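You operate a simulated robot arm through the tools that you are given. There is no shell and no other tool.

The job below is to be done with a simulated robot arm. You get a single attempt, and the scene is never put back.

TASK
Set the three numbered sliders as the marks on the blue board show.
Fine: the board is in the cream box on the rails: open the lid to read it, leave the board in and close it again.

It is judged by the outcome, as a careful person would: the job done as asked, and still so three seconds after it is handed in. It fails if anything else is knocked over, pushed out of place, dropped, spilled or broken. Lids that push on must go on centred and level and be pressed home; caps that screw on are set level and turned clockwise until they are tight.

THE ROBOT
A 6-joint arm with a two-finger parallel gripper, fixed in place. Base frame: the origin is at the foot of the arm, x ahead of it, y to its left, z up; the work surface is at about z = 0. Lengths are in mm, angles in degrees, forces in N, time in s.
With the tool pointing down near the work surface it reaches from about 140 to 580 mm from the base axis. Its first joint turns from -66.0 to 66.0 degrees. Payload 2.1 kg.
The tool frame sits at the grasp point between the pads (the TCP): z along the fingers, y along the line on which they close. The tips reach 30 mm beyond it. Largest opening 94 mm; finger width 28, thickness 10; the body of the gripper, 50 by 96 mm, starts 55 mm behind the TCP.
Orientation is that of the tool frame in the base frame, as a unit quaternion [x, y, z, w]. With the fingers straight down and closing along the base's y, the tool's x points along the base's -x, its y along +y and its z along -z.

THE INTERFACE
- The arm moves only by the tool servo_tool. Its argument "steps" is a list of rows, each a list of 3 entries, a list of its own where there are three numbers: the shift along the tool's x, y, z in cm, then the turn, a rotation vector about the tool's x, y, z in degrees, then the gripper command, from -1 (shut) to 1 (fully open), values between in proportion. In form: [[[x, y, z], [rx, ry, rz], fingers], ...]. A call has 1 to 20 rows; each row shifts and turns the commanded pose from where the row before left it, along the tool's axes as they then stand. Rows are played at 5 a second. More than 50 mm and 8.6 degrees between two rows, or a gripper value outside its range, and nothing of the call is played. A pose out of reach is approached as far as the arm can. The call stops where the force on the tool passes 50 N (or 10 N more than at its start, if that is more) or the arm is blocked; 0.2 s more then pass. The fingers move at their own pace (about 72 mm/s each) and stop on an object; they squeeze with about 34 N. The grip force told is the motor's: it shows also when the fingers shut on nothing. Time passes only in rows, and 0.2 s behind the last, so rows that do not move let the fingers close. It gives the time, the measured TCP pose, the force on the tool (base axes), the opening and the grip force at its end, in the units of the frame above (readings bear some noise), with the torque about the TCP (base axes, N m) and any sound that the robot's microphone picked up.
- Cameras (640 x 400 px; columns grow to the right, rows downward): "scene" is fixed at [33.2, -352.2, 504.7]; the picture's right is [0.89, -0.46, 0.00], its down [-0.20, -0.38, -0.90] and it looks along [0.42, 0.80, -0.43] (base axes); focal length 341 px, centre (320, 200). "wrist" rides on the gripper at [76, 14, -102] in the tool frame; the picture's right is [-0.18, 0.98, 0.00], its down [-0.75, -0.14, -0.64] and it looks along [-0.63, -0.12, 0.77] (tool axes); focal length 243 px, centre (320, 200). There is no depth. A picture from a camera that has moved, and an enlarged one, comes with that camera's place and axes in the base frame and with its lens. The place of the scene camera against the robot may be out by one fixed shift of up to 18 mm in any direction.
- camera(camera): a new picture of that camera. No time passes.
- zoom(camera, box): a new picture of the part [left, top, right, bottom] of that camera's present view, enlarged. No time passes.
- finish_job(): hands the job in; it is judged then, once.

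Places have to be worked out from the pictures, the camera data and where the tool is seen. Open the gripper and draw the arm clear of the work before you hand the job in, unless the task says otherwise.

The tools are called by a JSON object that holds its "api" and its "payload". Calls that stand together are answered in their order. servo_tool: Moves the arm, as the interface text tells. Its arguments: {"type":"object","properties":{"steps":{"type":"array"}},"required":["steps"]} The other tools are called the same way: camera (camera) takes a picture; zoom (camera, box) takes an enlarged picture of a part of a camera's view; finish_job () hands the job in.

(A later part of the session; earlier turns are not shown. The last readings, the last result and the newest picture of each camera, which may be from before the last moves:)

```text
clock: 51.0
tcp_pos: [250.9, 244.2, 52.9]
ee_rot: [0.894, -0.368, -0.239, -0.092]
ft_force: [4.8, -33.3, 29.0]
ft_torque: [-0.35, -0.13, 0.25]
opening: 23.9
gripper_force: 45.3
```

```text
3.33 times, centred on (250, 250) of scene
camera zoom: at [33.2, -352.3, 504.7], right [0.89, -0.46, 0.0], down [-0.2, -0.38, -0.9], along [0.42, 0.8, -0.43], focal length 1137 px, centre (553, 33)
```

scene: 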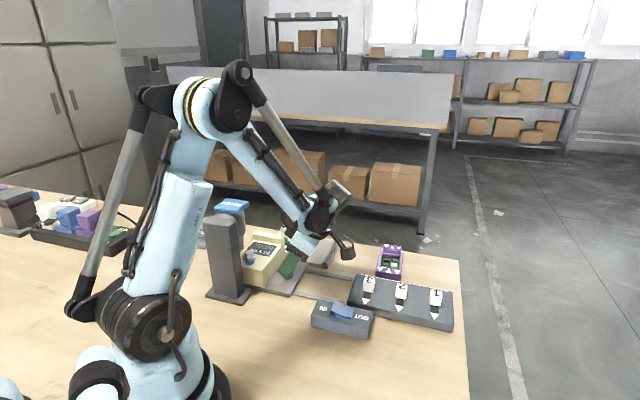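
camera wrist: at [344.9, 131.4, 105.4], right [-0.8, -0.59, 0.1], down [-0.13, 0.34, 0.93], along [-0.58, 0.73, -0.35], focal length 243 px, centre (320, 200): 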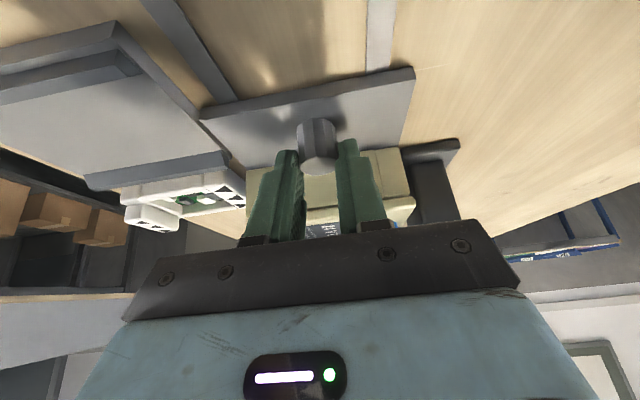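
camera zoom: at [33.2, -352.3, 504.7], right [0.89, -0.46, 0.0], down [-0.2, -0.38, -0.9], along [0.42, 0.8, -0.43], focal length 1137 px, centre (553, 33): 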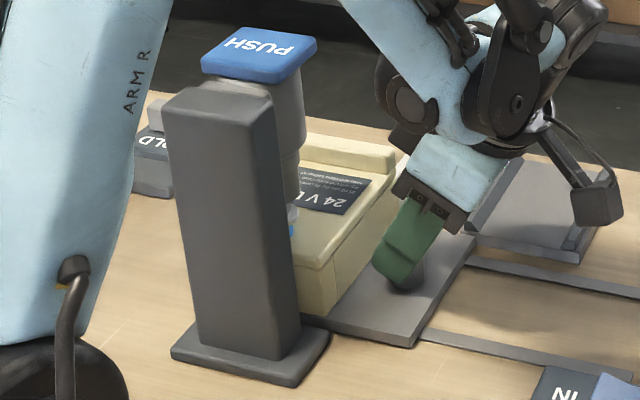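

The carriage met its stop after 131 mm, exactly bringing the bolt under the driver nose. I'll release the post and back off along the tool axis.

{"api": "servo_tool", "payload": {"steps": [[[0.1, 0, -0.06], [0, 0, 0], -0.6], [[0, 0, 0], [0, 0, 0], -0.3], [[0, 0, 0], [0, 0, 0], 0], [[0, 0, -3], [0, 0, 0], 0], [[0, 0, -4], [0, 0, 0], 0], [[0, 0, -4], [0, 0, 0], 0], [[0, 0, -3], [0, 0, 0], 0], [[0, 0, 0], [0, 0, 0], 0]]}}

{"api": "camera", "payload": {"camera": "wrist"}}

{"api": "zoom", "payload": {"camera": "scene", "box": [200, 190, 300, 310]}}

```text
clock: 52.8
tcp_pos: [303.1, 196.5, 173.8]
ee_rot: [0.894, -0.367, -0.24, -0.094]
ft_force: [0.4, -0.1, 0.3]
ft_torque: [0.0, 0.01, 0.0]
opening: 47.0
gripper_force: 0.1
```

```text
taken
camera wrist: at [375.2, 105.6, 226.1], right [-0.8, -0.59, 0.1], down [-0.13, 0.34, 0.93], along [-0.58, 0.73, -0.35], focal length 243 px, centre (320, 200)
```

wrist: 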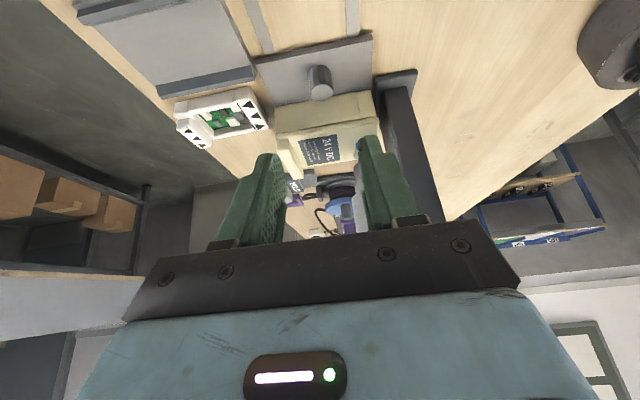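

```text
3.33 times, centred on (250, 250) of scene
camera zoom: at [33.2, -352.2, 504.7], right [0.89, -0.46, 0.0], down [-0.2, -0.38, -0.9], along [0.42, 0.8, -0.43], focal length 1137 px, centre (553, 33)
```

zoom: 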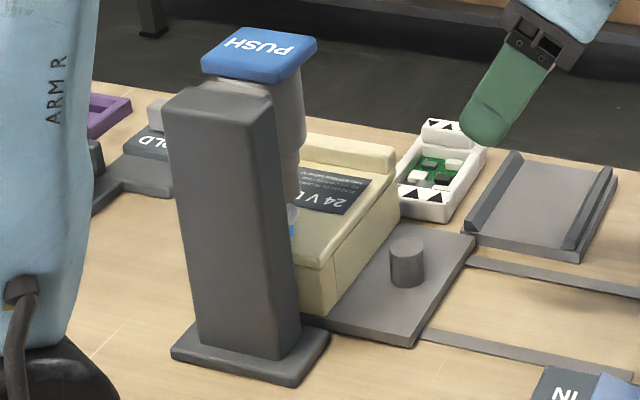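

Press head (PUSH) is at roughly (164,275), top z≈194. I'll rise, straighten the tool and hover near it with closed fingers.

{"api": "servo_tool", "payload": {"steps": [[[-1.25, 0, -2.17], [0, 0, 0], -1], [[-1.25, 0, -2.17], [0, 0, 0], -1], [[-1.25, 0, -2.17], [0, 0, 0], -1], [[-1.25, 0, -2.17], [0, 0, 0], -1], [[0, 0, 0], [0, 7.5, 0], -1], [[0, 0, 0], [0, 7.5, 0], -1], [[0, 0, 0], [0, 7.5, 0], -1], [[0, 0, 0], [0, 7.5, 0], -1], [[-3, 0.8, 0], [0, 0, 0], -1], [[-3, 0.8, 0], [0, 0, 0], -1], [[0, 0, 0], [0, 0, 0], -1]]}}

{"api": "camera", "payload": {"camera": "wrist"}}

{"api": "camera", "payload": {"camera": "scene"}}

```text
clock: 55.2
tcp_pos: [249.6, 229.1, 274.6]
ee_rot: [0.925, -0.379, 0.0, 0.003]
ft_force: [0.1, 0.0, -0.2]
ft_torque: [0.04, -0.02, 0.03]
opening: 0.0
gripper_force: 32.6
```

```text
taken
camera wrist: at [293.5, 166.2, 377.0], right [-0.82, -0.57, 0.01], down [-0.44, 0.63, 0.64], along [-0.37, 0.52, -0.77], focal length 243 px, centre (320, 200)
```

wrist: 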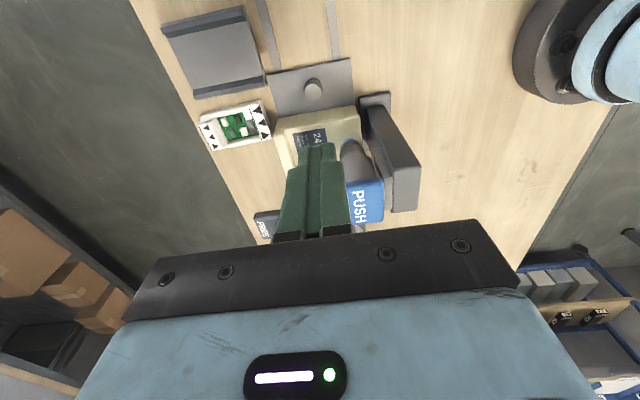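

```text
taken
```

scene: 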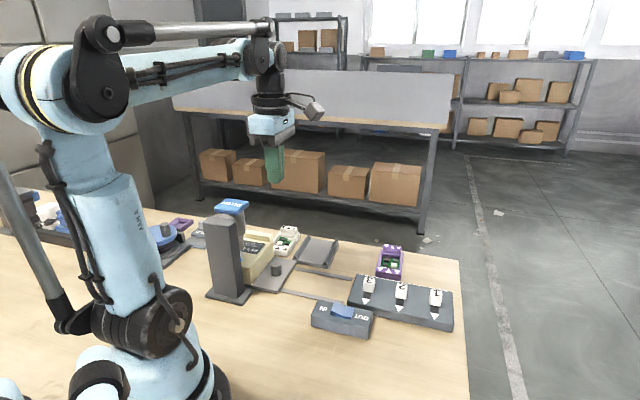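

{"api": "zoom", "payload": {"camera": "wrist", "box": [260, 90, 440, 230]}}

{"api": "zoom", "payload": {"camera": "scene", "box": [190, 180, 310, 310]}}

```text
2.86 times, centred on (350, 160) of wrist
camera zoom: at [293.5, 166.2, 377.0], right [-0.82, -0.57, 0.01], down [-0.44, 0.63, 0.64], along [-0.37, 0.52, -0.77], focal length 693 px, centre (234, 314)
```

zoom: 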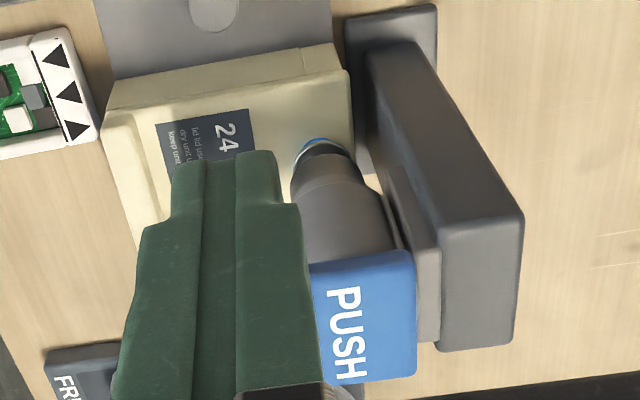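

```text
3.08 times, centred on (250, 245) of scene
camera zoom: at [33.2, -352.2, 504.7], right [0.89, -0.46, 0.0], down [-0.2, -0.38, -0.9], along [0.42, 0.8, -0.43], focal length 1049 px, centre (535, 62)
```

zoom: 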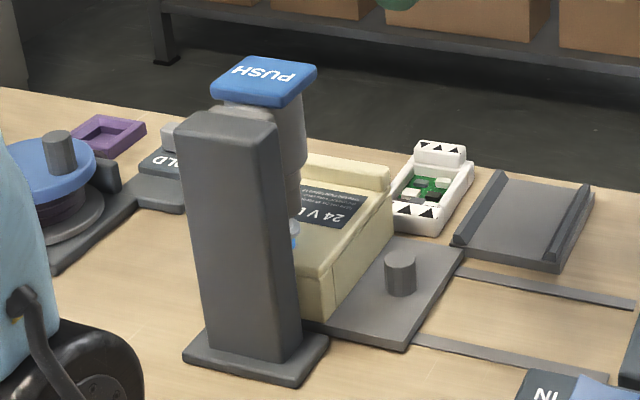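

The driver nose now sits right over the bolt. PUSH pad centre computes to about (164,270). Move over it and descend close.

{"api": "servo_tool", "payload": {"steps": [[[-3.04, 0.97, 0], [0, 0, 0], -1], [[-3.04, 0.97, 0], [0, 0, 0], -1], [[-3.04, 0.97, 0], [0, 0, 0], -1], [[0, 0, 2], [0, 0, 0], -1], [[0, 0, 1.5], [0, 0, 0], -1], [[0, 0, 0], [0, 0, 0], -1]]}}

{"api": "zoom", "payload": {"camera": "wrist", "box": [220, 60, 440, 240]}}

{"api": "zoom", "payload": {"camera": "scene", "box": [190, 150, 310, 280]}}

```text
clock: 56.6
tcp_pos: [162.4, 271.8, 239.0]
ee_rot: [0.926, -0.379, -0.001, 0.004]
ft_force: [1.0, 0.0, 0.7]
ft_torque: [-0.03, 0.02, -0.01]
opening: 0.0
gripper_force: 32.8
```

```text
2.22 times, centred on (330, 150) of wrist
camera zoom: at [206.3, 209.1, 342.7], right [-0.82, -0.57, 0.01], down [-0.44, 0.63, 0.64], along [-0.37, 0.52, -0.77], focal length 539 px, centre (298, 311)
```

zoom: 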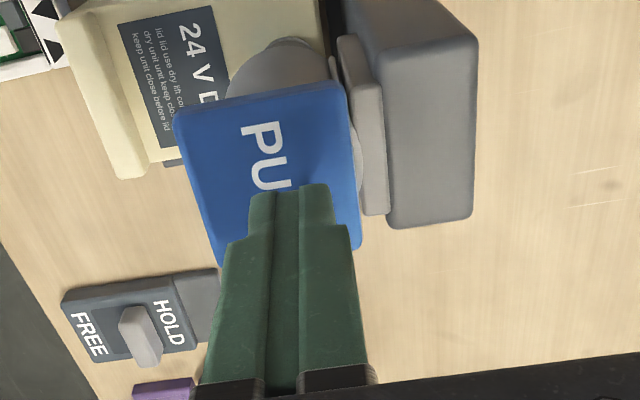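

```text
3.08 times, centred on (250, 215) of scene
camera zoom: at [33.2, -352.2, 504.7], right [0.89, -0.46, 0.0], down [-0.2, -0.38, -0.9], along [0.42, 0.8, -0.43], focal length 1049 px, centre (535, 154)
```

zoom: 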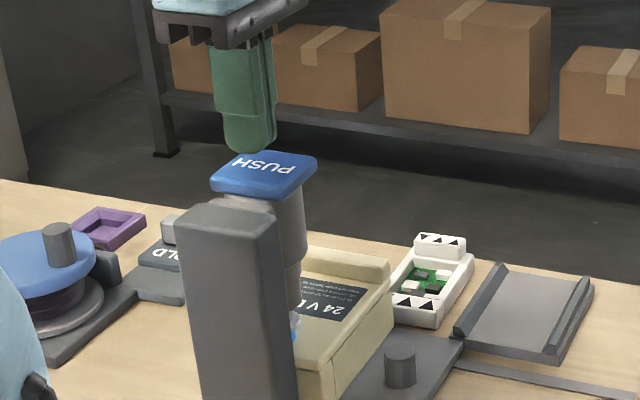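

I'll shift 9 mm to the pad's centre, then press down in 2 mm steps, listening.

{"api": "servo_tool", "payload": {"steps": [[[0.3, -0.8, 0], [0, 0, 0], -1], [[0, 0, 0.8], [0, 0, 0], -1], [[0, 0, 0.3], [0, 0, 0], -1], [[0, 0, 0.2], [0, 0, 0], -1], [[0, 0, 0.2], [0, 0, 0], -1], [[0, 0, 0.2], [0, 0, 0], -1], [[0, 0, 0], [0, 0, 0], -1]]}}

{"api": "zoom", "payload": {"camera": "scene", "box": [190, 170, 310, 300]}}

```text
clock: 58.2
tcp_pos: [171.6, 273.7, 224.2]
ee_rot: [0.925, -0.379, 0.0, 0.004]
ft_force: [-1.5, -1.0, 1.1]
ft_torque: [0.01, 0.07, 0.04]
opening: 0.0
gripper_force: 32.9
```

```text
3.08 times, centred on (250, 235) of scene
camera zoom: at [33.2, -352.2, 504.7], right [0.89, -0.46, 0.0], down [-0.2, -0.38, -0.9], along [0.42, 0.8, -0.43], focal length 1049 px, centre (535, 92)
```

zoom: 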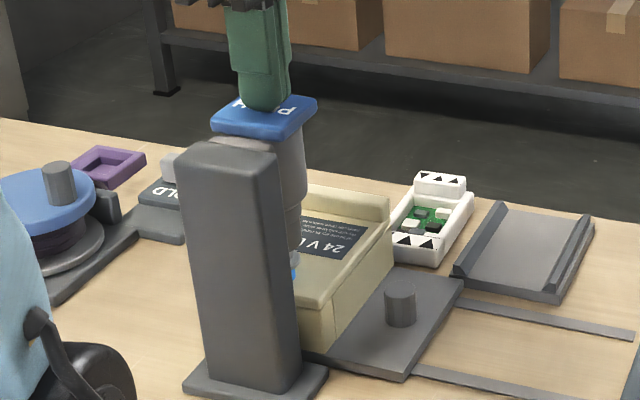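

Fingertips are at z≈194, just about touching. Press on.

{"api": "servo_tool", "payload": {"steps": [[[0, 0, 0.2], [0, 0, 0], -1], [[0, 0, 0.2], [0, 0, 0], -1], [[0, 0, 0.2], [0, 0, 0], -1], [[0, 0, 0.2], [0, 0, 0], -1], [[0, 0, 0.2], [0, 0, 0], -1], [[0, 0, 0], [0, 0, 0], -1]]}}

{"api": "zoom", "payload": {"camera": "scene", "box": [190, 170, 310, 300]}}

```text
clock: 59.6
tcp_pos: [170.7, 274.7, 213.4]
ee_rot: [0.926, -0.379, -0.001, 0.003]
ft_force: [1.3, 0.6, 2.1]
ft_torque: [0.06, -0.03, 0.0]
opening: 0.1
gripper_force: 32.7
```

```text
3.08 times, centred on (250, 235) of scene
camera zoom: at [33.2, -352.2, 504.7], right [0.89, -0.46, 0.0], down [-0.2, -0.38, -0.9], along [0.42, 0.8, -0.43], focal length 1049 px, centre (535, 92)
```

zoom: 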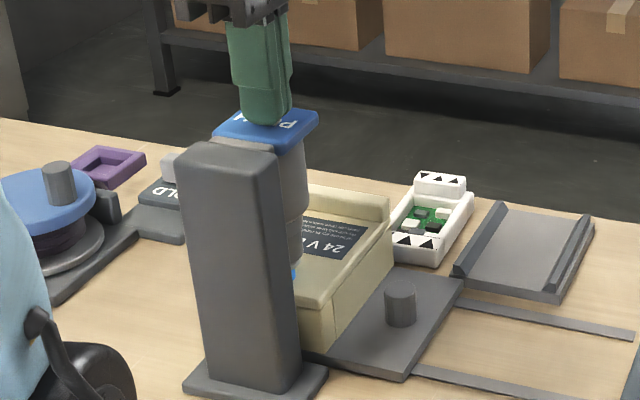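

The head moves down easily with the finger. Continue.

{"api": "servo_tool", "payload": {"steps": [[[0, 0, 0.2], [0, 0, 0], -1], [[0, 0, 0.2], [0, 0, 0], -1], [[0, 0, 0.2], [0, 0, 0], -1], [[0, 0, 0.2], [0, 0, 0], -1], [[0, 0, 0.2], [0, 0, 0], -1], [[0, 0, 0], [0, 0, 0], -1], [[0, 0, 0], [0, 0, 0], -1], [[0, 0, 0], [0, 0, 0], -1]]}}

{"api": "zoom", "payload": {"camera": "scene", "box": [190, 170, 310, 300]}}

```text
clock: 60.3
tcp_pos: [170.1, 273.7, 211.4]
ee_rot: [0.926, -0.378, 0.0, 0.004]
ft_force: [-0.4, 0.2, 9.0]
ft_torque: [0.1, 0.05, 0.01]
opening: 0.1
gripper_force: 32.9
stopped in row 3: the force on the tool passed its limit at 61 N (the readings are from after the stop); the commanded pose is now the measured one
```

```text
3.08 times, centred on (250, 235) of scene
camera zoom: at [33.2, -352.2, 504.7], right [0.89, -0.46, 0.0], down [-0.2, -0.38, -0.9], along [0.42, 0.8, -0.43], focal length 1049 px, centre (535, 92)
```

zoom: 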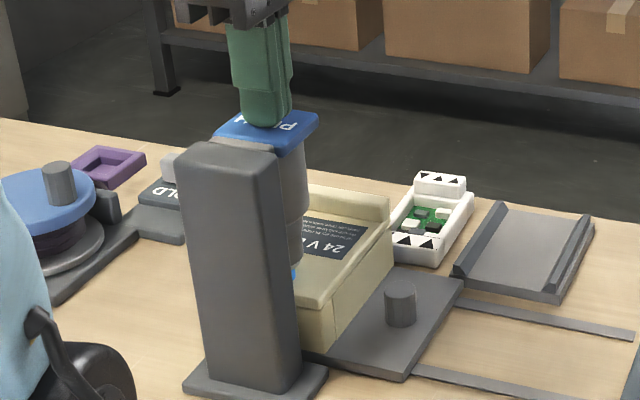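

The head bottomed on the bolt (61 N peak), with no motor sound. I'll hold it down lightly for a few seconds and listen.

{"api": "servo_tool", "payload": {"steps": [[[0, 0, 0.06], [0, 0, 0], -1], [[0, 0, 0], [0, 0, 0], -1], [[0, 0, 0], [0, 0, 0], -1], [[0, 0, 0], [0, 0, 0], -1], [[0, 0, 0], [0, 0, 0], -1], [[0, 0, 0], [0, 0, 0], -1], [[0, 0, 0], [0, 0, 0], -1], [[0, 0, 0], [0, 0, 0], -1], [[0, 0, 0], [0, 0, 0], -1], [[0, 0, 0], [0, 0, 0], -1], [[0, 0, 0], [0, 0, 0], -1], [[0, 0, 0], [0, 0, 0], -1]]}}

{"api": "zoom", "payload": {"camera": "scene", "box": [230, 230, 290, 290]}}

```text
clock: 62.9
tcp_pos: [172.1, 275.5, 210.9]
ee_rot: [0.926, -0.379, 0.0, 0.004]
ft_force: [3.4, 2.9, 41.7]
ft_torque: [0.35, 0.03, -0.03]
opening: 0.0
gripper_force: 33.0
```

```text
6.67 times, centred on (260, 260) of scene
camera zoom: at [33.2, -352.3, 504.6], right [0.89, -0.46, 0.0], down [-0.2, -0.38, -0.9], along [0.42, 0.8, -0.43], focal length 2273 px, centre (720, -200)
```

zoom: 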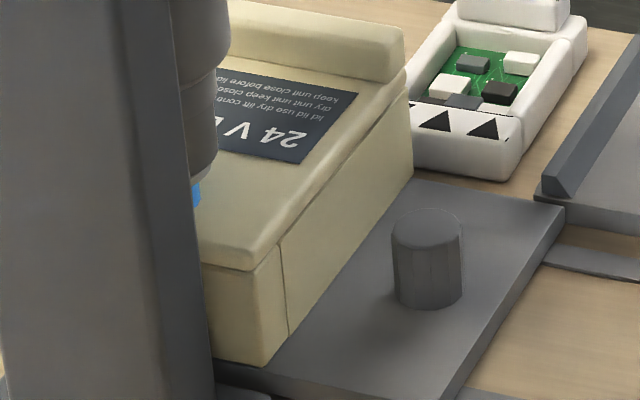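

{"api": "servo_tool", "payload": {"steps": [[[0, 0, -0.5], [0, 0, 0], -1], [[0, 0, -1], [0, 0, 0], -1], [[0, 0, -2], [0, 0, 0], -1], [[0, 0, -3], [0, 0, 0], -1], [[3, 0, -2], [0, 0, 0], -1], [[3, 0, -1], [0, 0, 0], -1], [[0, 0, 0], [0, 0, 0], -1]]}}

{"api": "camera", "payload": {"camera": "wrist"}}

{"api": "camera", "payload": {"camera": "scene"}}

{"api": "zoom", "payload": {"camera": "scene", "box": [190, 180, 310, 310]}}

```text
clock: 64.5
tcp_pos: [215.5, 232.5, 307.2]
ee_rot: [0.925, -0.379, 0.0, 0.004]
ft_force: [0.0, -0.2, 0.2]
ft_torque: [-0.01, 0.02, 0.0]
opening: 0.0
gripper_force: 33.5
```

```text
taken
camera wrist: at [259.0, 170.6, 409.4], right [-0.82, -0.57, 0.01], down [-0.44, 0.63, 0.64], along [-0.37, 0.52, -0.77], focal length 243 px, centre (320, 200)
```

wrist: 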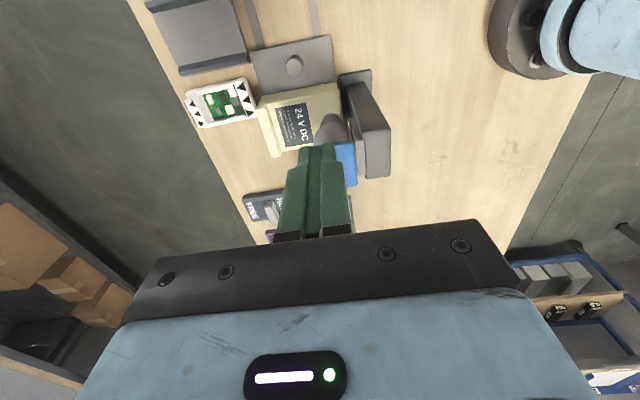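

```text
taken
```

scene: 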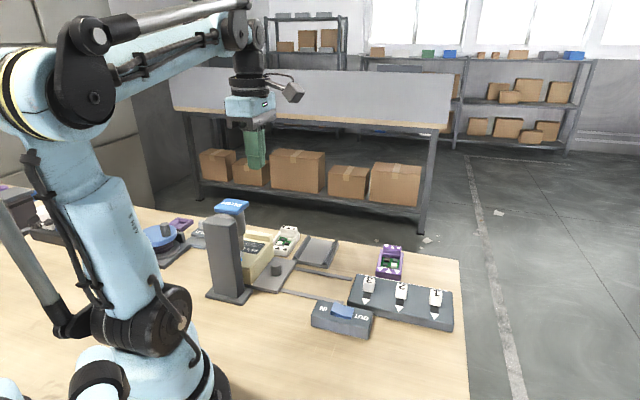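

```text
3.08 times, centred on (250, 245) of scene
camera zoom: at [33.2, -352.2, 504.7], right [0.89, -0.46, 0.0], down [-0.2, -0.38, -0.9], along [0.42, 0.8, -0.43], focal length 1049 px, centre (535, 62)
```

zoom: 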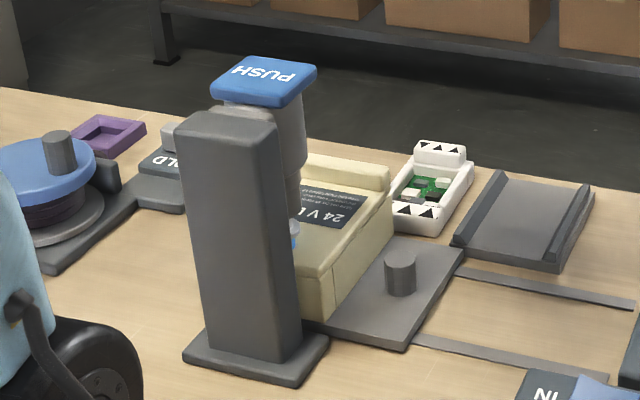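

The head sprang back. Let me compare the bolt's state closely and look for details on the driver.

{"api": "zoom", "payload": {"camera": "scene", "box": [230, 230, 290, 290]}}

{"api": "zoom", "payload": {"camera": "wrist", "box": [250, 60, 400, 200]}}

{"api": "zoom", "payload": {"camera": "scene", "box": [0, 180, 130, 260]}}

{"api": "zoom", "payload": {"camera": "scene", "box": [130, 200, 230, 280]}}

```text
6.67 times, centred on (260, 260) of scene
camera zoom: at [33.2, -352.2, 504.7], right [0.89, -0.46, 0.0], down [-0.2, -0.38, -0.9], along [0.42, 0.8, -0.43], focal length 2273 px, centre (720, -200)
```

zoom: 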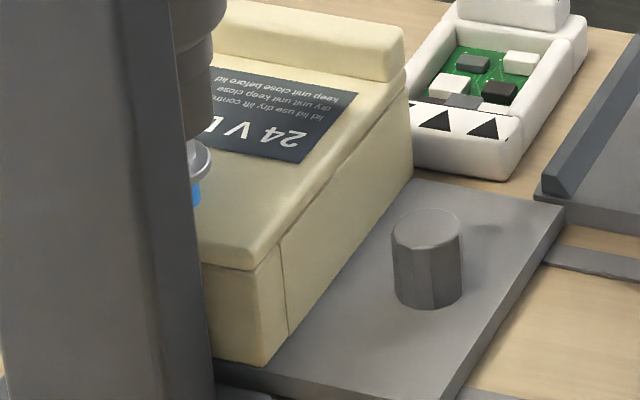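

```text
2.86 times, centred on (325, 130) of wrist
camera zoom: at [259.0, 170.6, 409.4], right [-0.82, -0.57, 0.01], down [-0.44, 0.63, 0.64], along [-0.37, 0.52, -0.77], focal length 693 px, centre (306, 400)
```

zoom: 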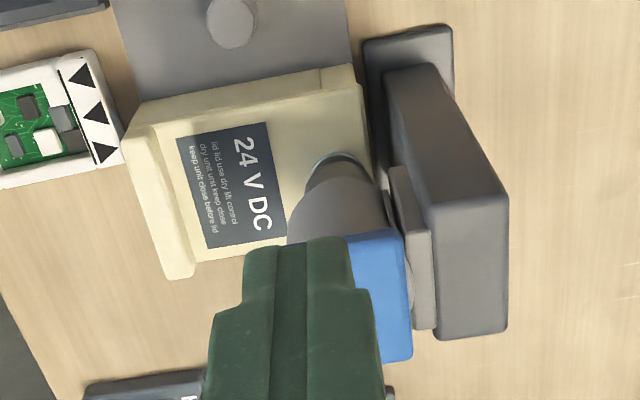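

```text
4.92 times, centred on (65, 220) of scene
camera zoom: at [33.2, -352.2, 504.7], right [0.89, -0.46, 0.0], down [-0.2, -0.38, -0.9], along [0.42, 0.8, -0.43], focal length 1679 px, centre (1575, 102)
```

zoom: 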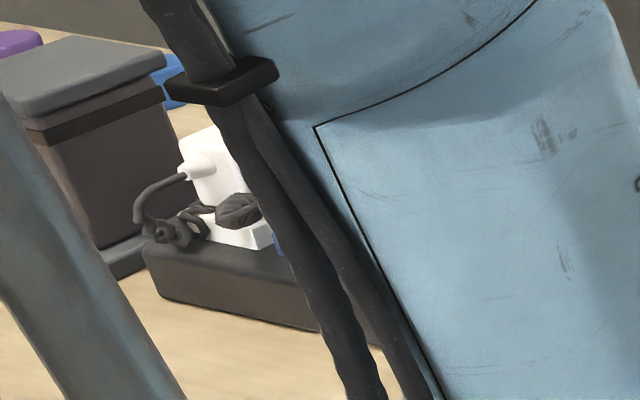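

```text
5.00 times, centred on (180, 240) of scene
camera zoom: at [33.2, -352.2, 504.7], right [0.89, -0.46, 0.0], down [-0.2, -0.38, -0.9], along [0.42, 0.8, -0.43], focal length 1705 px, centre (1020, 0)
```

zoom: 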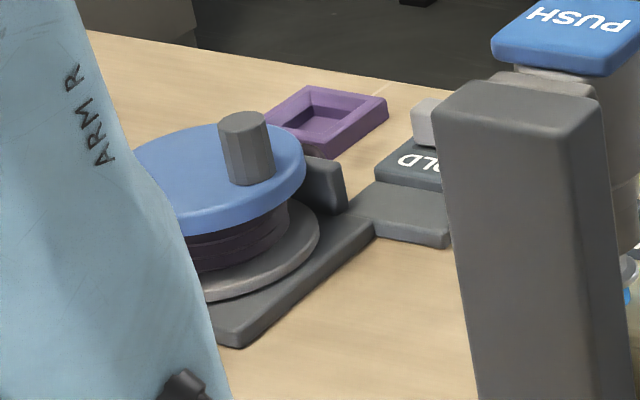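

The driver nose engages the hex but nothing ran, and the bolt is unchanged. I want a close low view of the nose, bolt and lid from the side, so I'll tilt the camera there.

{"api": "servo_tool", "payload": {"steps": [[[1.55, 1.2, 1], [0, 0, 0], 1], [[1.55, 1.2, 1], [0, 0, 0], 1], [[1.55, 1.2, 1], [0, 0, 0], 1], [[0, 0, 0], [0, -7.5, 0], 1], [[0, 0, 0], [0, -7.5, 0], 1], [[0, 0, 0], [0, -7.5, 0], 1], [[0, 0, 0], [0, -7.5, 0], 1], [[1.96, 0, 3.4], [0, 0, 0], 1], [[1.96, 0, 3.4], [0, 0, 0], 1], [[1.96, 0, 3.4], [0, 0, 0], 1], [[1.75, 0, 3.03], [0, 0, 0], 1], [[0, 0, 0], [0, 0, 0], 1]]}}

{"api": "camera", "payload": {"camera": "wrist"}}

{"api": "zoom", "payload": {"camera": "wrist", "box": [240, 100, 420, 230]}}

```text
clock: 67.1
tcp_pos: [219.8, 174.7, 120.9]
ee_rot: [0.894, -0.367, -0.239, -0.095]
ft_force: [0.5, 0.2, -0.2]
ft_torque: [-0.04, 0.0, -0.01]
opening: 94.1
gripper_force: 0.1
```

```text
taken
camera wrist: at [292.7, 82.2, 172.8], right [-0.8, -0.59, 0.1], down [-0.13, 0.34, 0.93], along [-0.58, 0.73, -0.35], focal length 243 px, centre (320, 200)
```

wrist: 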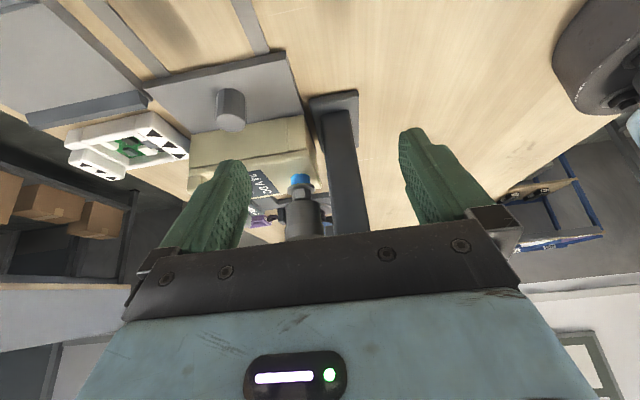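

```text
3.08 times, centred on (330, 165) of wrist
camera zoom: at [292.7, 82.2, 172.8], right [-0.8, -0.59, 0.1], down [-0.13, 0.34, 0.93], along [-0.58, 0.73, -0.35], focal length 746 px, centre (289, 308)
```

zoom: 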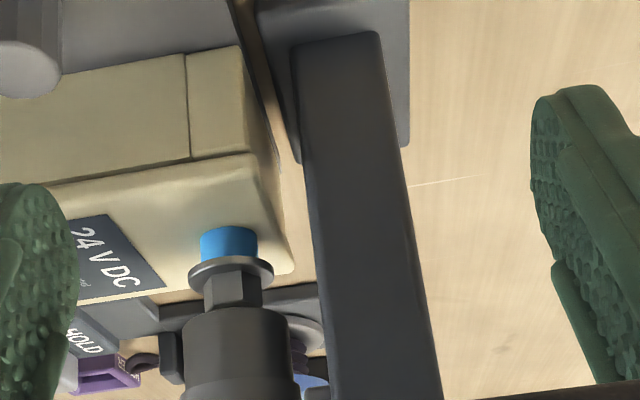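

Clear view: nose just above the hex, all aligned, yet the push did nothing. I haven't retried the lid since flipping the rocker, so I'll bring the carriage back and retest. First regrip the post.

{"api": "servo_tool", "payload": {"steps": [[[0.4, -2.46, -2.26], [0, 0, 0], 0], [[0.4, -2.46, -2.26], [0, 0, 0], 0], [[0.4, -2.46, -2.26], [0, 0, 0], 0], [[0, 0, 4], [0, 0, 0], 0], [[0, 0, 4], [0, 0, 0], 0], [[0, 0, 3], [0, 0, 0], 0], [[0, 0, 0], [0, 0, 0], 0]]}}

{"api": "zoom", "payload": {"camera": "wrist", "box": [220, 60, 440, 240]}}

{"api": "zoom", "payload": {"camera": "scene", "box": [200, 190, 340, 310]}}

```text
clock: 68.7
tcp_pos: [264.0, 234.6, 78.0]
ee_rot: [0.893, -0.368, -0.241, -0.094]
ft_force: [0.2, -0.1, -0.7]
ft_torque: [-0.01, 0.02, -0.02]
opening: 46.8
gripper_force: 0.0
```

```text
2.22 times, centred on (330, 150) of wrist
camera zoom: at [335.5, 142.5, 129.3], right [-0.8, -0.59, 0.1], down [-0.13, 0.34, 0.93], along [-0.58, 0.73, -0.35], focal length 539 px, centre (298, 311)
```

zoom: 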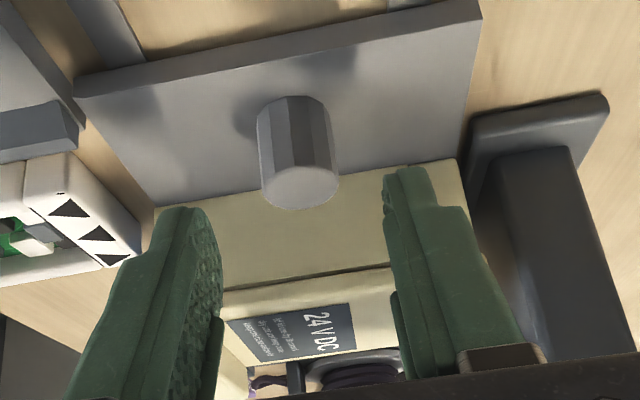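

```text
3.33 times, centred on (270, 250) of scene
camera zoom: at [33.2, -352.2, 504.7], right [0.89, -0.46, 0.0], down [-0.2, -0.38, -0.9], along [0.42, 0.8, -0.43], focal length 1137 px, centre (487, 33)
```

zoom: 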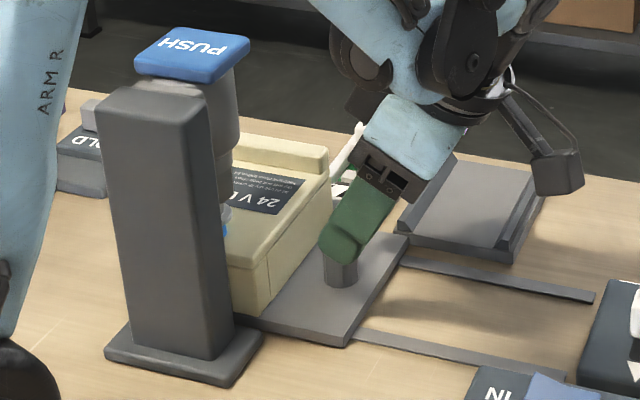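

{"api": "servo_tool", "payload": {"steps": [[[0, 0, 1.5], [0, 0, 0], 0], [[0, 0, 1.4], [0, 0, 0], 0], [[0, 0, 0], [0, 0, 0], -0.2], [[0, 0, 0], [0, 0, 0], -0.4], [[0, 0, 0], [0, 0, 0], -0.6], [[0, 0, 0], [0, 0, 0], -0.6]]}}

{"api": "zoom", "payload": {"camera": "wrist", "box": [220, 60, 440, 240]}}

```text
clock: 70.1
tcp_pos: [253.9, 245.2, 54.9]
ee_rot: [0.894, -0.366, -0.241, -0.093]
ft_force: [-10.3, -10.2, -3.5]
ft_torque: [-0.14, 0.11, 0.14]
opening: 26.7
gripper_force: 6.6
```

```text
2.22 times, centred on (330, 150) of wrist
camera zoom: at [326.3, 152.2, 106.2], right [-0.8, -0.59, 0.1], down [-0.13, 0.34, 0.93], along [-0.58, 0.73, -0.35], focal length 539 px, centre (298, 311)
```

zoom: 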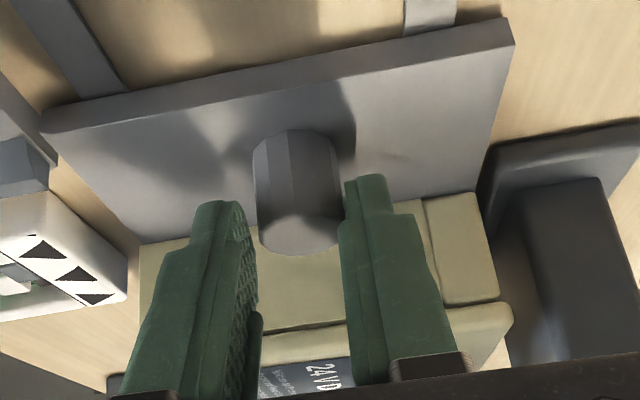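

{"api": "servo_tool", "payload": {"steps": [[[0, 0.2, 0], [0, 0, 0], -0.6], [[0, 0, 0], [0, 0, 0], -0.7], [[0, 0, 0], [0, 0, 0], -0.7], [[-0.1, 0, 0.05], [0, 0, 0], -0.7], [[-0.1, 0, 0.05], [0, 0, 0], -0.7], [[0, 0, 0], [0, 0, 0], -0.7]]}}

```text
clock: 71.5
tcp_pos: [252.0, 242.5, 55.2]
ee_rot: [0.894, -0.369, -0.238, -0.094]
ft_force: [10.0, -31.8, 13.0]
ft_torque: [0.06, 0.21, 0.19]
opening: 23.1
gripper_force: 44.7
```

The carriage is right at its stop, so alignment was fine. Now I draw it back along the rails.

{"api": "servo_tool", "payload": {"steps": [[[0.866, 0.02, -0.5], [0, 0, 0], -0.7], [[0.866, 0.02, -0.5], [0, 0, 0], -0.7], [[0.866, 0.02, -0.5], [0, 0, 0], -0.7], [[0.866, 0.02, -0.5], [0, 0, 0], -0.7], [[0.866, 0.02, -0.5], [0, 0, 0], -0.7], [[0.866, 0.02, -0.5], [0, 0, 0], -0.7], [[0, 0, 0], [0, 0, 0], -0.7]]}}

```text
clock: 73.1
tcp_pos: [294.1, 199.3, 54.1]
ee_rot: [0.894, -0.367, -0.24, -0.095]
ft_force: [5.9, 4.5, -26.8]
ft_torque: [0.56, -0.23, -0.05]
opening: 23.5
gripper_force: 44.1
```

{"api": "servo_tool", "payload": {"steps": [[[0.9, 0.01, -0.42], [0, 0, 0], -0.7], [[0.866, 0.01, -0.5], [0, 0, 0], -0.7], [[0.866, 0.01, -0.5], [0, 0, 0], -0.7], [[0.866, 0.01, -0.5], [0, 0, 0], -0.7], [[0.866, 0.01, -0.5], [0, 0, 0], -0.7], [[0.866, 0.01, -0.5], [0, 0, 0], -0.7], [[0, 0, 0], [0, 0, 0], -0.7]]}}

{"api": "zoom", "payload": {"camera": "scene", "box": [200, 190, 380, 330]}}

```text
clock: 74.7
tcp_pos: [335.9, 160.3, 55.8]
ee_rot: [0.894, -0.366, -0.24, -0.095]
ft_force: [13.7, 13.6, 12.6]
ft_torque: [1.2, 0.12, -0.16]
opening: 23.4
gripper_force: 45.6
```

```text
2.86 times, centred on (290, 260) of scene
camera zoom: at [33.2, -352.2, 504.7], right [0.89, -0.46, 0.0], down [-0.2, -0.38, -0.9], along [0.42, 0.8, -0.43], focal length 974 px, centre (406, 29)
```

zoom: 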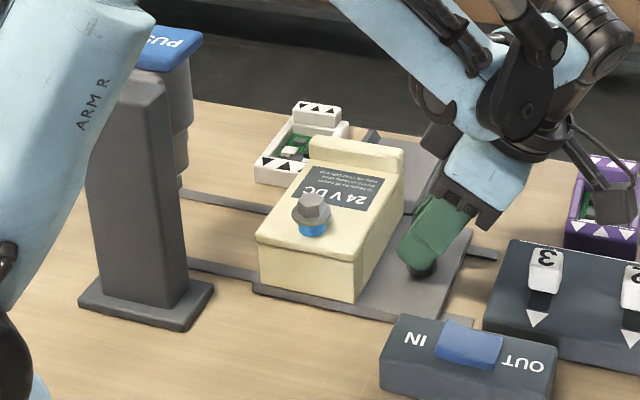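

About 11 mm more to the start position.

{"api": "servo_tool", "payload": {"steps": [[[0.43, -0.1, -0.25], [0, 0, 0], -0.7], [[0.43, 0, -0.25], [0, 0, 0], -0.7], [[0.1, 0, -0.05], [0, 0, 0], -0.7], [[0, 0, 0], [0, 0, 0], -0.7]]}}

{"api": "zoom", "payload": {"camera": "scene", "box": [250, 220, 350, 310]}}

```text
clock: 75.7
tcp_pos: [344.5, 150.3, 55.8]
ee_rot: [0.894, -0.366, -0.24, -0.093]
ft_force: [7.6, 6.0, 14.8]
ft_torque: [0.04, -0.6, -0.13]
opening: 23.4
gripper_force: 45.1
```

```text
4.44 times, centred on (300, 265) of scene
camera zoom: at [33.2, -352.2, 504.7], right [0.89, -0.46, 0.0], down [-0.2, -0.38, -0.9], along [0.42, 0.8, -0.43], focal length 1516 px, centre (409, -89)
```

zoom: 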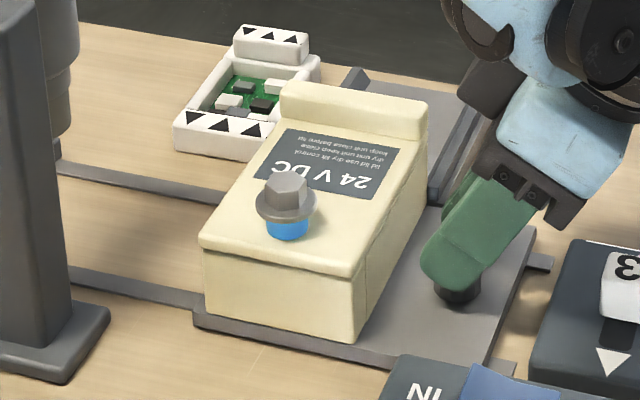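

The carriage is back home and the bolt looks unchanged. Release, straighten, and go retest the lid at the ridge with the rocker at OUT.

{"api": "servo_tool", "payload": {"steps": [[[0, 0, 0], [0, 0, 0], -0.3], [[0, 0, 0], [0, 0, 0], 0], [[0, 0, -3.5], [0, 0, 0], 0], [[0, 0, -3.5], [0, 0, 0], 0], [[0, 0, -3.5], [0, 0, 0], 0], [[0, 0, -3.5], [0, 0, 0], 0], [[0, 0, 0], [0, 7.5, 0], 0], [[0, 0, 0], [0, 7.5, 0], 0], [[0, 0, 0], [0, 7.5, 0], 0], [[0, 0, 0], [0, 7.5, 0], 0], [[-3.04, -1.06, 0], [0, 0, 0], 0], [[-3.04, -1.06, 0], [0, 0, 0], 0], [[-3.04, -1.06, 0], [0, 0, 0], 0], [[-3.04, -1.06, 0], [0, 0, 0], 0], [[-3.04, -1.06, 0], [0, 0, 0], 0], [[0, 0, 0], [0, 0, 0], 0]]}}

{"api": "zoom", "payload": {"camera": "wrist", "box": [220, 10, 440, 200]}}

```text
clock: 79.1
tcp_pos: [324.1, 248.4, 175.3]
ee_rot: [0.925, -0.379, -0.001, 0.004]
ft_force: [0.4, 1.1, -0.4]
ft_torque: [0.02, -0.04, 0.01]
opening: 46.9
gripper_force: 0.0
```

```text
2.11 times, centred on (330, 105) of wrist
camera zoom: at [367.8, 185.6, 278.0], right [-0.82, -0.57, 0.01], down [-0.44, 0.63, 0.64], along [-0.37, 0.52, -0.77], focal length 511 px, centre (299, 400)
```

zoom: 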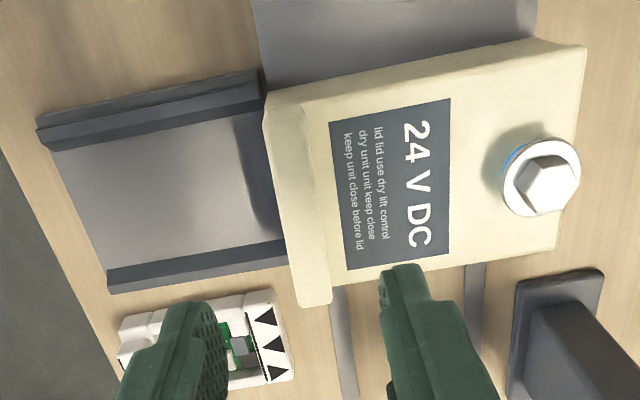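

{"api": "servo_tool", "payload": {"steps": [[[0, 0.2, 3], [0, 0, 0], 0], [[0, 0, 3], [0, 0, 0], 0], [[0, 0, 1.5], [0, 0, 0], 0], [[0, 0, 0.7], [0, 0, 0], 0], [[0, 0, 0], [0, 0, 0], 0], [[0, 0, 0], [0, 0, 0], -0.4], [[0, 0, 0], [0, 0, 0], -0.6], [[0, 0, 0], [0, 0, 0], -1], [[0, 0, 0], [0, 0, 0], -1]]}}

{"api": "servo_tool", "payload": {"steps": [[[0, 0, -0.1], [0, 0, 0], -1], [[0, 0, -0.1], [0, 0, 0], -1], [[0, 0, 0], [0, 0, 0], -1]]}}

{"api": "zoom", "payload": {"camera": "scene", "box": [250, 220, 350, 310]}}

```text
clock: 81.1
tcp_pos: [322.5, 245.3, 92.6]
ee_rot: [0.926, -0.379, 0.0, 0.004]
ft_force: [1.3, 1.1, -4.5]
ft_torque: [0.24, -0.3, -1.12]
opening: 15.6
gripper_force: 45.4
```

```text
clock: 81.9
tcp_pos: [322.9, 244.0, 94.8]
ee_rot: [0.926, -0.378, -0.001, 0.004]
ft_force: [1.9, 0.9, -42.1]
ft_torque: [0.23, -0.25, -1.27]
opening: 15.6
gripper_force: 45.1
```

```text
4.44 times, centred on (300, 265) of scene
camera zoom: at [33.4, -352.1, 504.8], right [0.89, -0.46, 0.0], down [-0.2, -0.38, -0.9], along [0.42, 0.8, -0.43], focal length 1516 px, centre (409, -89)
```

zoom: 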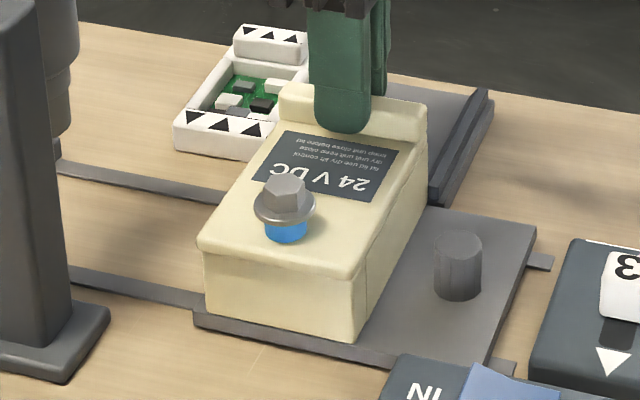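

Still locked upward (42 N). I'll return to neutral and test sliding the lid toward the bolt end (−u).

{"api": "servo_tool", "payload": {"steps": [[[0, 0, 0.15], [0, 0, 0], -1], [[0, 0.1, 0], [0, 0, 0], -1], [[0, 0.1, 0], [0, 0, 0], -1], [[0, 0.1, 0], [0, 0, 0], -1], [[0, 0, 0], [0, 0, 0], -1]]}}

```text
clock: 83.1
tcp_pos: [320.1, 241.8, 95.0]
ee_rot: [0.925, -0.379, -0.002, 0.003]
ft_force: [-1.7, 2.3, 43.3]
ft_torque: [0.32, -0.18, -1.27]
opening: 15.8
gripper_force: 44.9
```

{"api": "zoom", "payload": {"camera": "scene", "box": [250, 220, 350, 310]}}

{"api": "zoom", "payload": {"camera": "wrist", "box": [220, 10, 440, 240]}}

```text
4.44 times, centred on (300, 265) of scene
camera zoom: at [33.1, -352.3, 504.6], right [0.89, -0.46, 0.0], down [-0.2, -0.38, -0.9], along [0.42, 0.8, -0.43], focal length 1516 px, centre (409, -89)
```

zoom: 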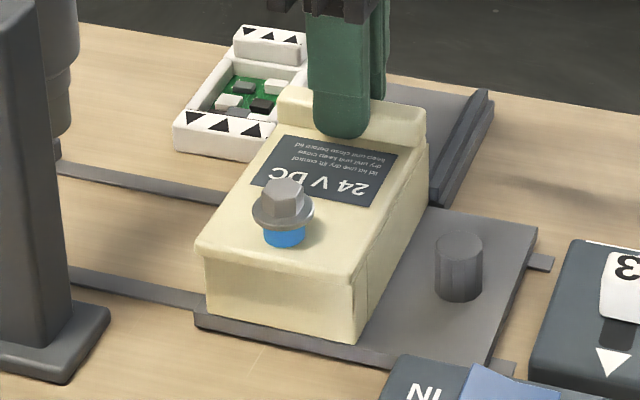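

```text
1.74 times, centred on (330, 125) of wrist
camera zoom: at [363.3, 180.1, 197.3], right [-0.82, -0.57, 0.01], down [-0.43, 0.63, 0.64], along [-0.37, 0.52, -0.77], focal length 422 px, centre (303, 330)
```

zoom: 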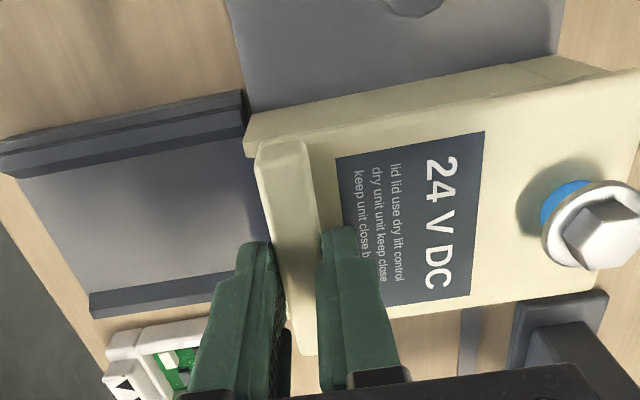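

The lid, with its knob, has shifted along −u: it's a sliding lid that opens toward the near end. I'll ease the vertical load and slide on in small steps.

{"api": "servo_tool", "payload": {"steps": [[[0, 0, -0.1], [0, 0, 0], -1], [[0, 0.3, 0], [0, 0, 0], -1], [[0, 0.3, 0], [0, 0, 0], -1], [[0, 0.3, 0], [0, 0, 0], -1], [[0, 0, 0], [0, 0, 0], -1]]}}

{"api": "zoom", "payload": {"camera": "scene", "box": [250, 220, 350, 310]}}

```text
clock: 84.3
tcp_pos: [314.0, 235.8, 94.6]
ee_rot: [0.926, -0.378, -0.001, 0.004]
ft_force: [-0.8, 1.5, -35.4]
ft_torque: [0.29, -0.2, -1.18]
opening: 15.4
gripper_force: 45.0
```

```text
4.44 times, centred on (300, 265) of scene
camera zoom: at [33.4, -352.1, 504.8], right [0.89, -0.46, 0.0], down [-0.2, -0.38, -0.9], along [0.42, 0.8, -0.43], focal length 1516 px, centre (409, -89)
```

zoom: 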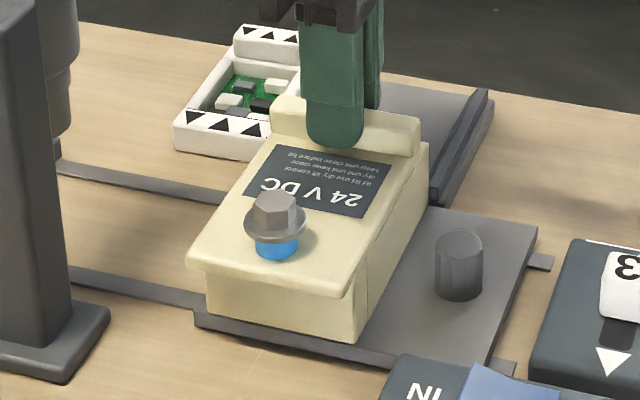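

It slides freely. Continue 45 mm to expose the board.

{"api": "servo_tool", "payload": {"steps": [[[0, 0.5, 0.05], [0, 0, 0], -1], [[0, 0.5, 0], [0, 0, 0], -1], [[0, 0.5, 0], [0, 0, 0], -1], [[0, 0.5, 0], [0, 0, 0], -1], [[0, 0.5, 0], [0, 0, 0], -1], [[0, 0.5, 0], [0, 0, 0], -1], [[0, 0.5, 0], [0, 0, 0], -1], [[0, 0.5, 0], [0, 0, 0], -1], [[0, 0, 0], [0, 0, 0], -1]]}}

{"api": "zoom", "payload": {"camera": "scene", "box": [240, 210, 350, 310]}}

{"api": "camera", "payload": {"camera": "wrist"}}

```text
clock: 86.3
tcp_pos: [284.7, 207.3, 95.4]
ee_rot: [0.926, -0.379, -0.002, 0.004]
ft_force: [-0.2, 1.2, -42.9]
ft_torque: [0.42, -0.06, -1.09]
opening: 15.7
gripper_force: 44.7
```

```text
4.00 times, centred on (295, 260) of scene
camera zoom: at [33.4, -352.1, 504.8], right [0.89, -0.46, 0.0], down [-0.2, -0.38, -0.9], along [0.42, 0.8, -0.43], focal length 1364 px, centre (420, -40)
```

zoom: 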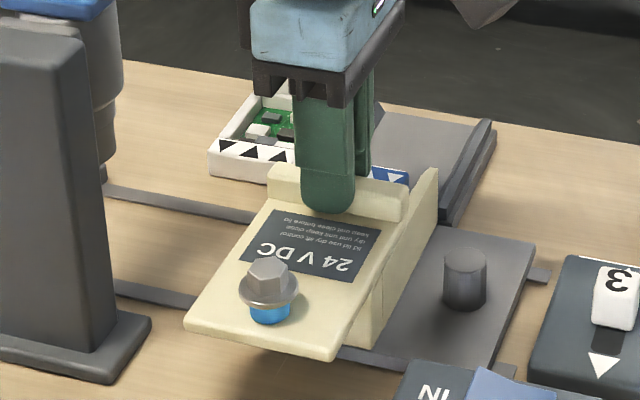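

```text
taken
camera wrist: at [328.4, 145.3, 198.1], right [-0.82, -0.57, 0.01], down [-0.43, 0.63, 0.64], along [-0.37, 0.52, -0.77], focal length 243 px, centre (320, 200)
```

wrist: 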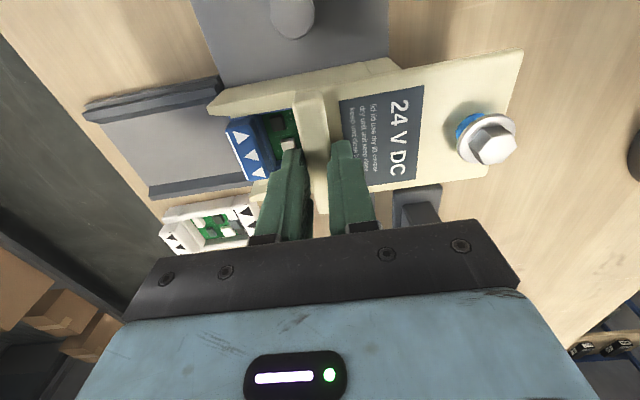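

The blue board is showing. Zooming on its marks.

{"api": "zoom", "payload": {"camera": "wrist", "box": [200, 80, 330, 200]}}

{"api": "zoom", "payload": {"camera": "scene", "box": [310, 230, 360, 270]}}

```text
3.33 times, centred on (265, 140) of wrist
camera zoom: at [328.4, 145.3, 198.1], right [-0.82, -0.57, 0.01], down [-0.43, 0.63, 0.64], along [-0.37, 0.52, -0.77], focal length 809 px, centre (503, 400)
```

zoom: 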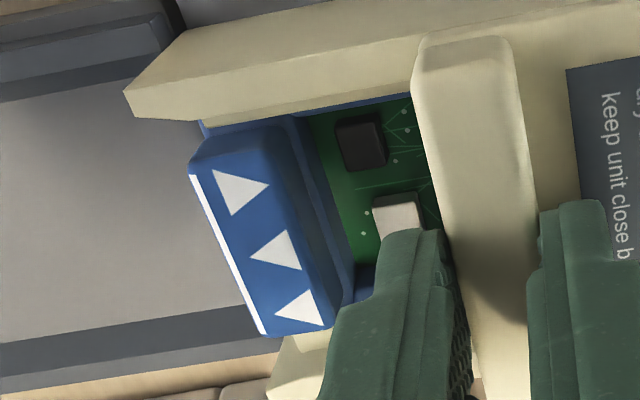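

```text
10.00 times, centred on (335, 250) of scene
camera zoom: at [33.4, -352.1, 504.8], right [0.89, -0.46, 0.0], down [-0.2, -0.38, -0.9], along [0.42, 0.8, -0.43], focal length 3410 px, centre (170, -300)
```

zoom: 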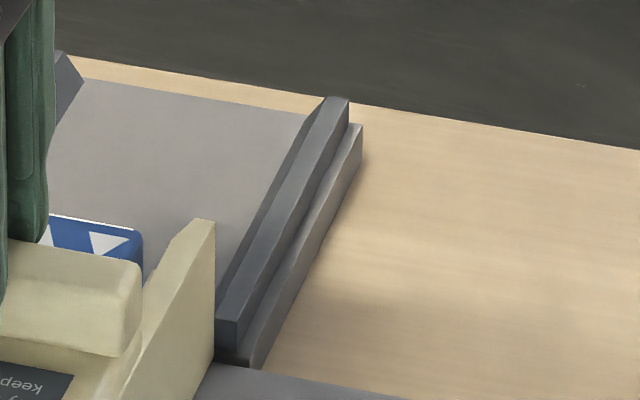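

The +u end of the board carries a white line along its outer edge and three triangles: from −v to +v: pointing −u, +u, +u. I'll slide the lid further to see the board's other end too.

{"api": "servo_tool", "payload": {"steps": [[[0, 0.5, 0.05], [0, 0, 0], -1], [[0, 0.5, 0], [0, 0, 0], -1], [[0, 0.5, 0], [0, 0, 0], -1], [[0, 0.5, 0], [0, 0, 0], -1], [[0, 0.5, 0], [0, 0, 0], -1], [[0, 0, 0], [0, 0, 0], -1]]}}

{"api": "zoom", "payload": {"camera": "scene", "box": [240, 210, 350, 310]}}

{"api": "zoom", "payload": {"camera": "wrist", "box": [160, 60, 340, 220]}}

```text
clock: 87.7
tcp_pos: [267.1, 191.4, 95.8]
ee_rot: [0.926, -0.378, 0.0, 0.004]
ft_force: [-1.6, 0.6, 12.6]
ft_torque: [-0.23, -0.64, -1.16]
opening: 15.5
gripper_force: 45.1
```

```text
4.00 times, centred on (295, 260) of scene
camera zoom: at [33.2, -352.2, 504.7], right [0.89, -0.46, 0.0], down [-0.2, -0.38, -0.9], along [0.42, 0.8, -0.43], focal length 1364 px, centre (420, -40)
```

zoom: 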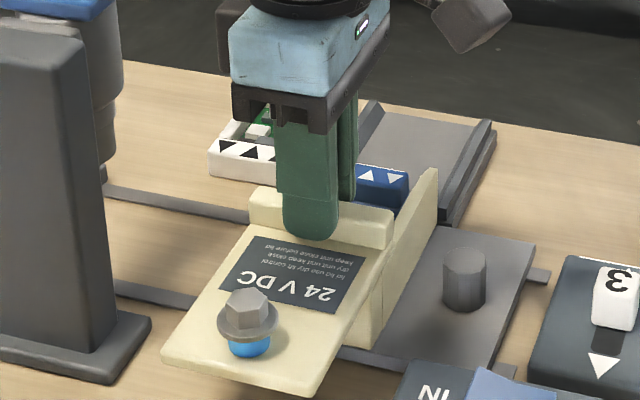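

```text
2.50 times, centred on (250, 140) of wrist
camera zoom: at [311.2, 128.3, 198.1], right [-0.82, -0.57, 0.01], down [-0.44, 0.63, 0.64], along [-0.37, 0.52, -0.77], focal length 606 px, centre (495, 350)
```

zoom: 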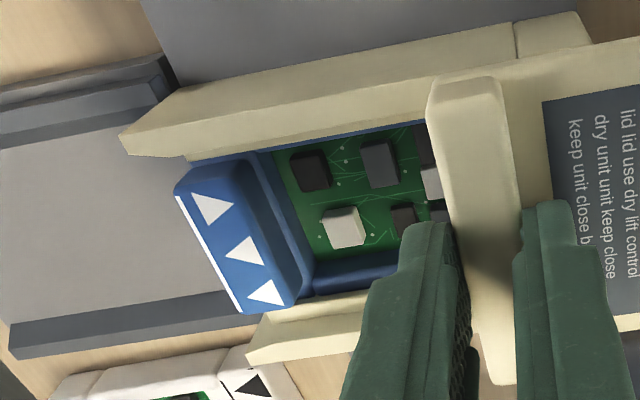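

Nearly there; the near end of the board is still under the ridge. Slide 14 mm more while holding the lid.

{"api": "servo_tool", "payload": {"steps": [[[0, 0.5, 0], [0, 0, 0], -1], [[0, 0.5, 0], [0, 0, 0], -1], [[0, 0.4, 0], [0, 0, 0], -1], [[0, 0, 0], [0, 0, 0], -1]]}}

{"api": "zoom", "payload": {"camera": "scene", "box": [240, 210, 350, 310]}}

{"api": "zoom", "payload": {"camera": "wrist", "box": [140, 60, 340, 220]}}

```text
clock: 88.7
tcp_pos: [259.5, 181.6, 96.1]
ee_rot: [0.926, -0.379, -0.001, 0.001]
ft_force: [7.1, 12.8, 18.3]
ft_torque: [0.71, -0.22, -1.21]
opening: 15.5
gripper_force: 45.2
```

```text
4.00 times, centred on (295, 260) of scene
camera zoom: at [33.2, -352.2, 504.7], right [0.89, -0.46, 0.0], down [-0.2, -0.38, -0.9], along [0.42, 0.8, -0.43], focal length 1364 px, centre (420, -40)
```

zoom: 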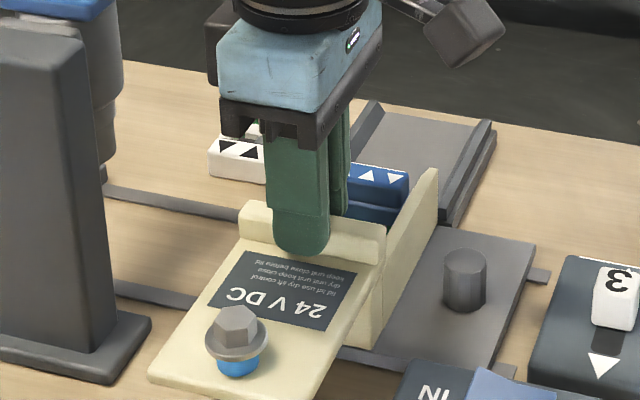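

```text
2.50 times, centred on (240, 140) of wrist
camera zoom: at [301.8, 118.4, 197.9], right [-0.82, -0.57, 0.0], down [-0.44, 0.63, 0.64], along [-0.37, 0.52, -0.77], focal length 606 px, centre (520, 350)
```

zoom: 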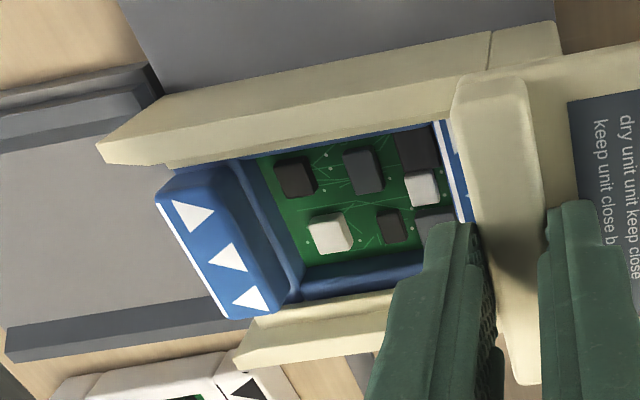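

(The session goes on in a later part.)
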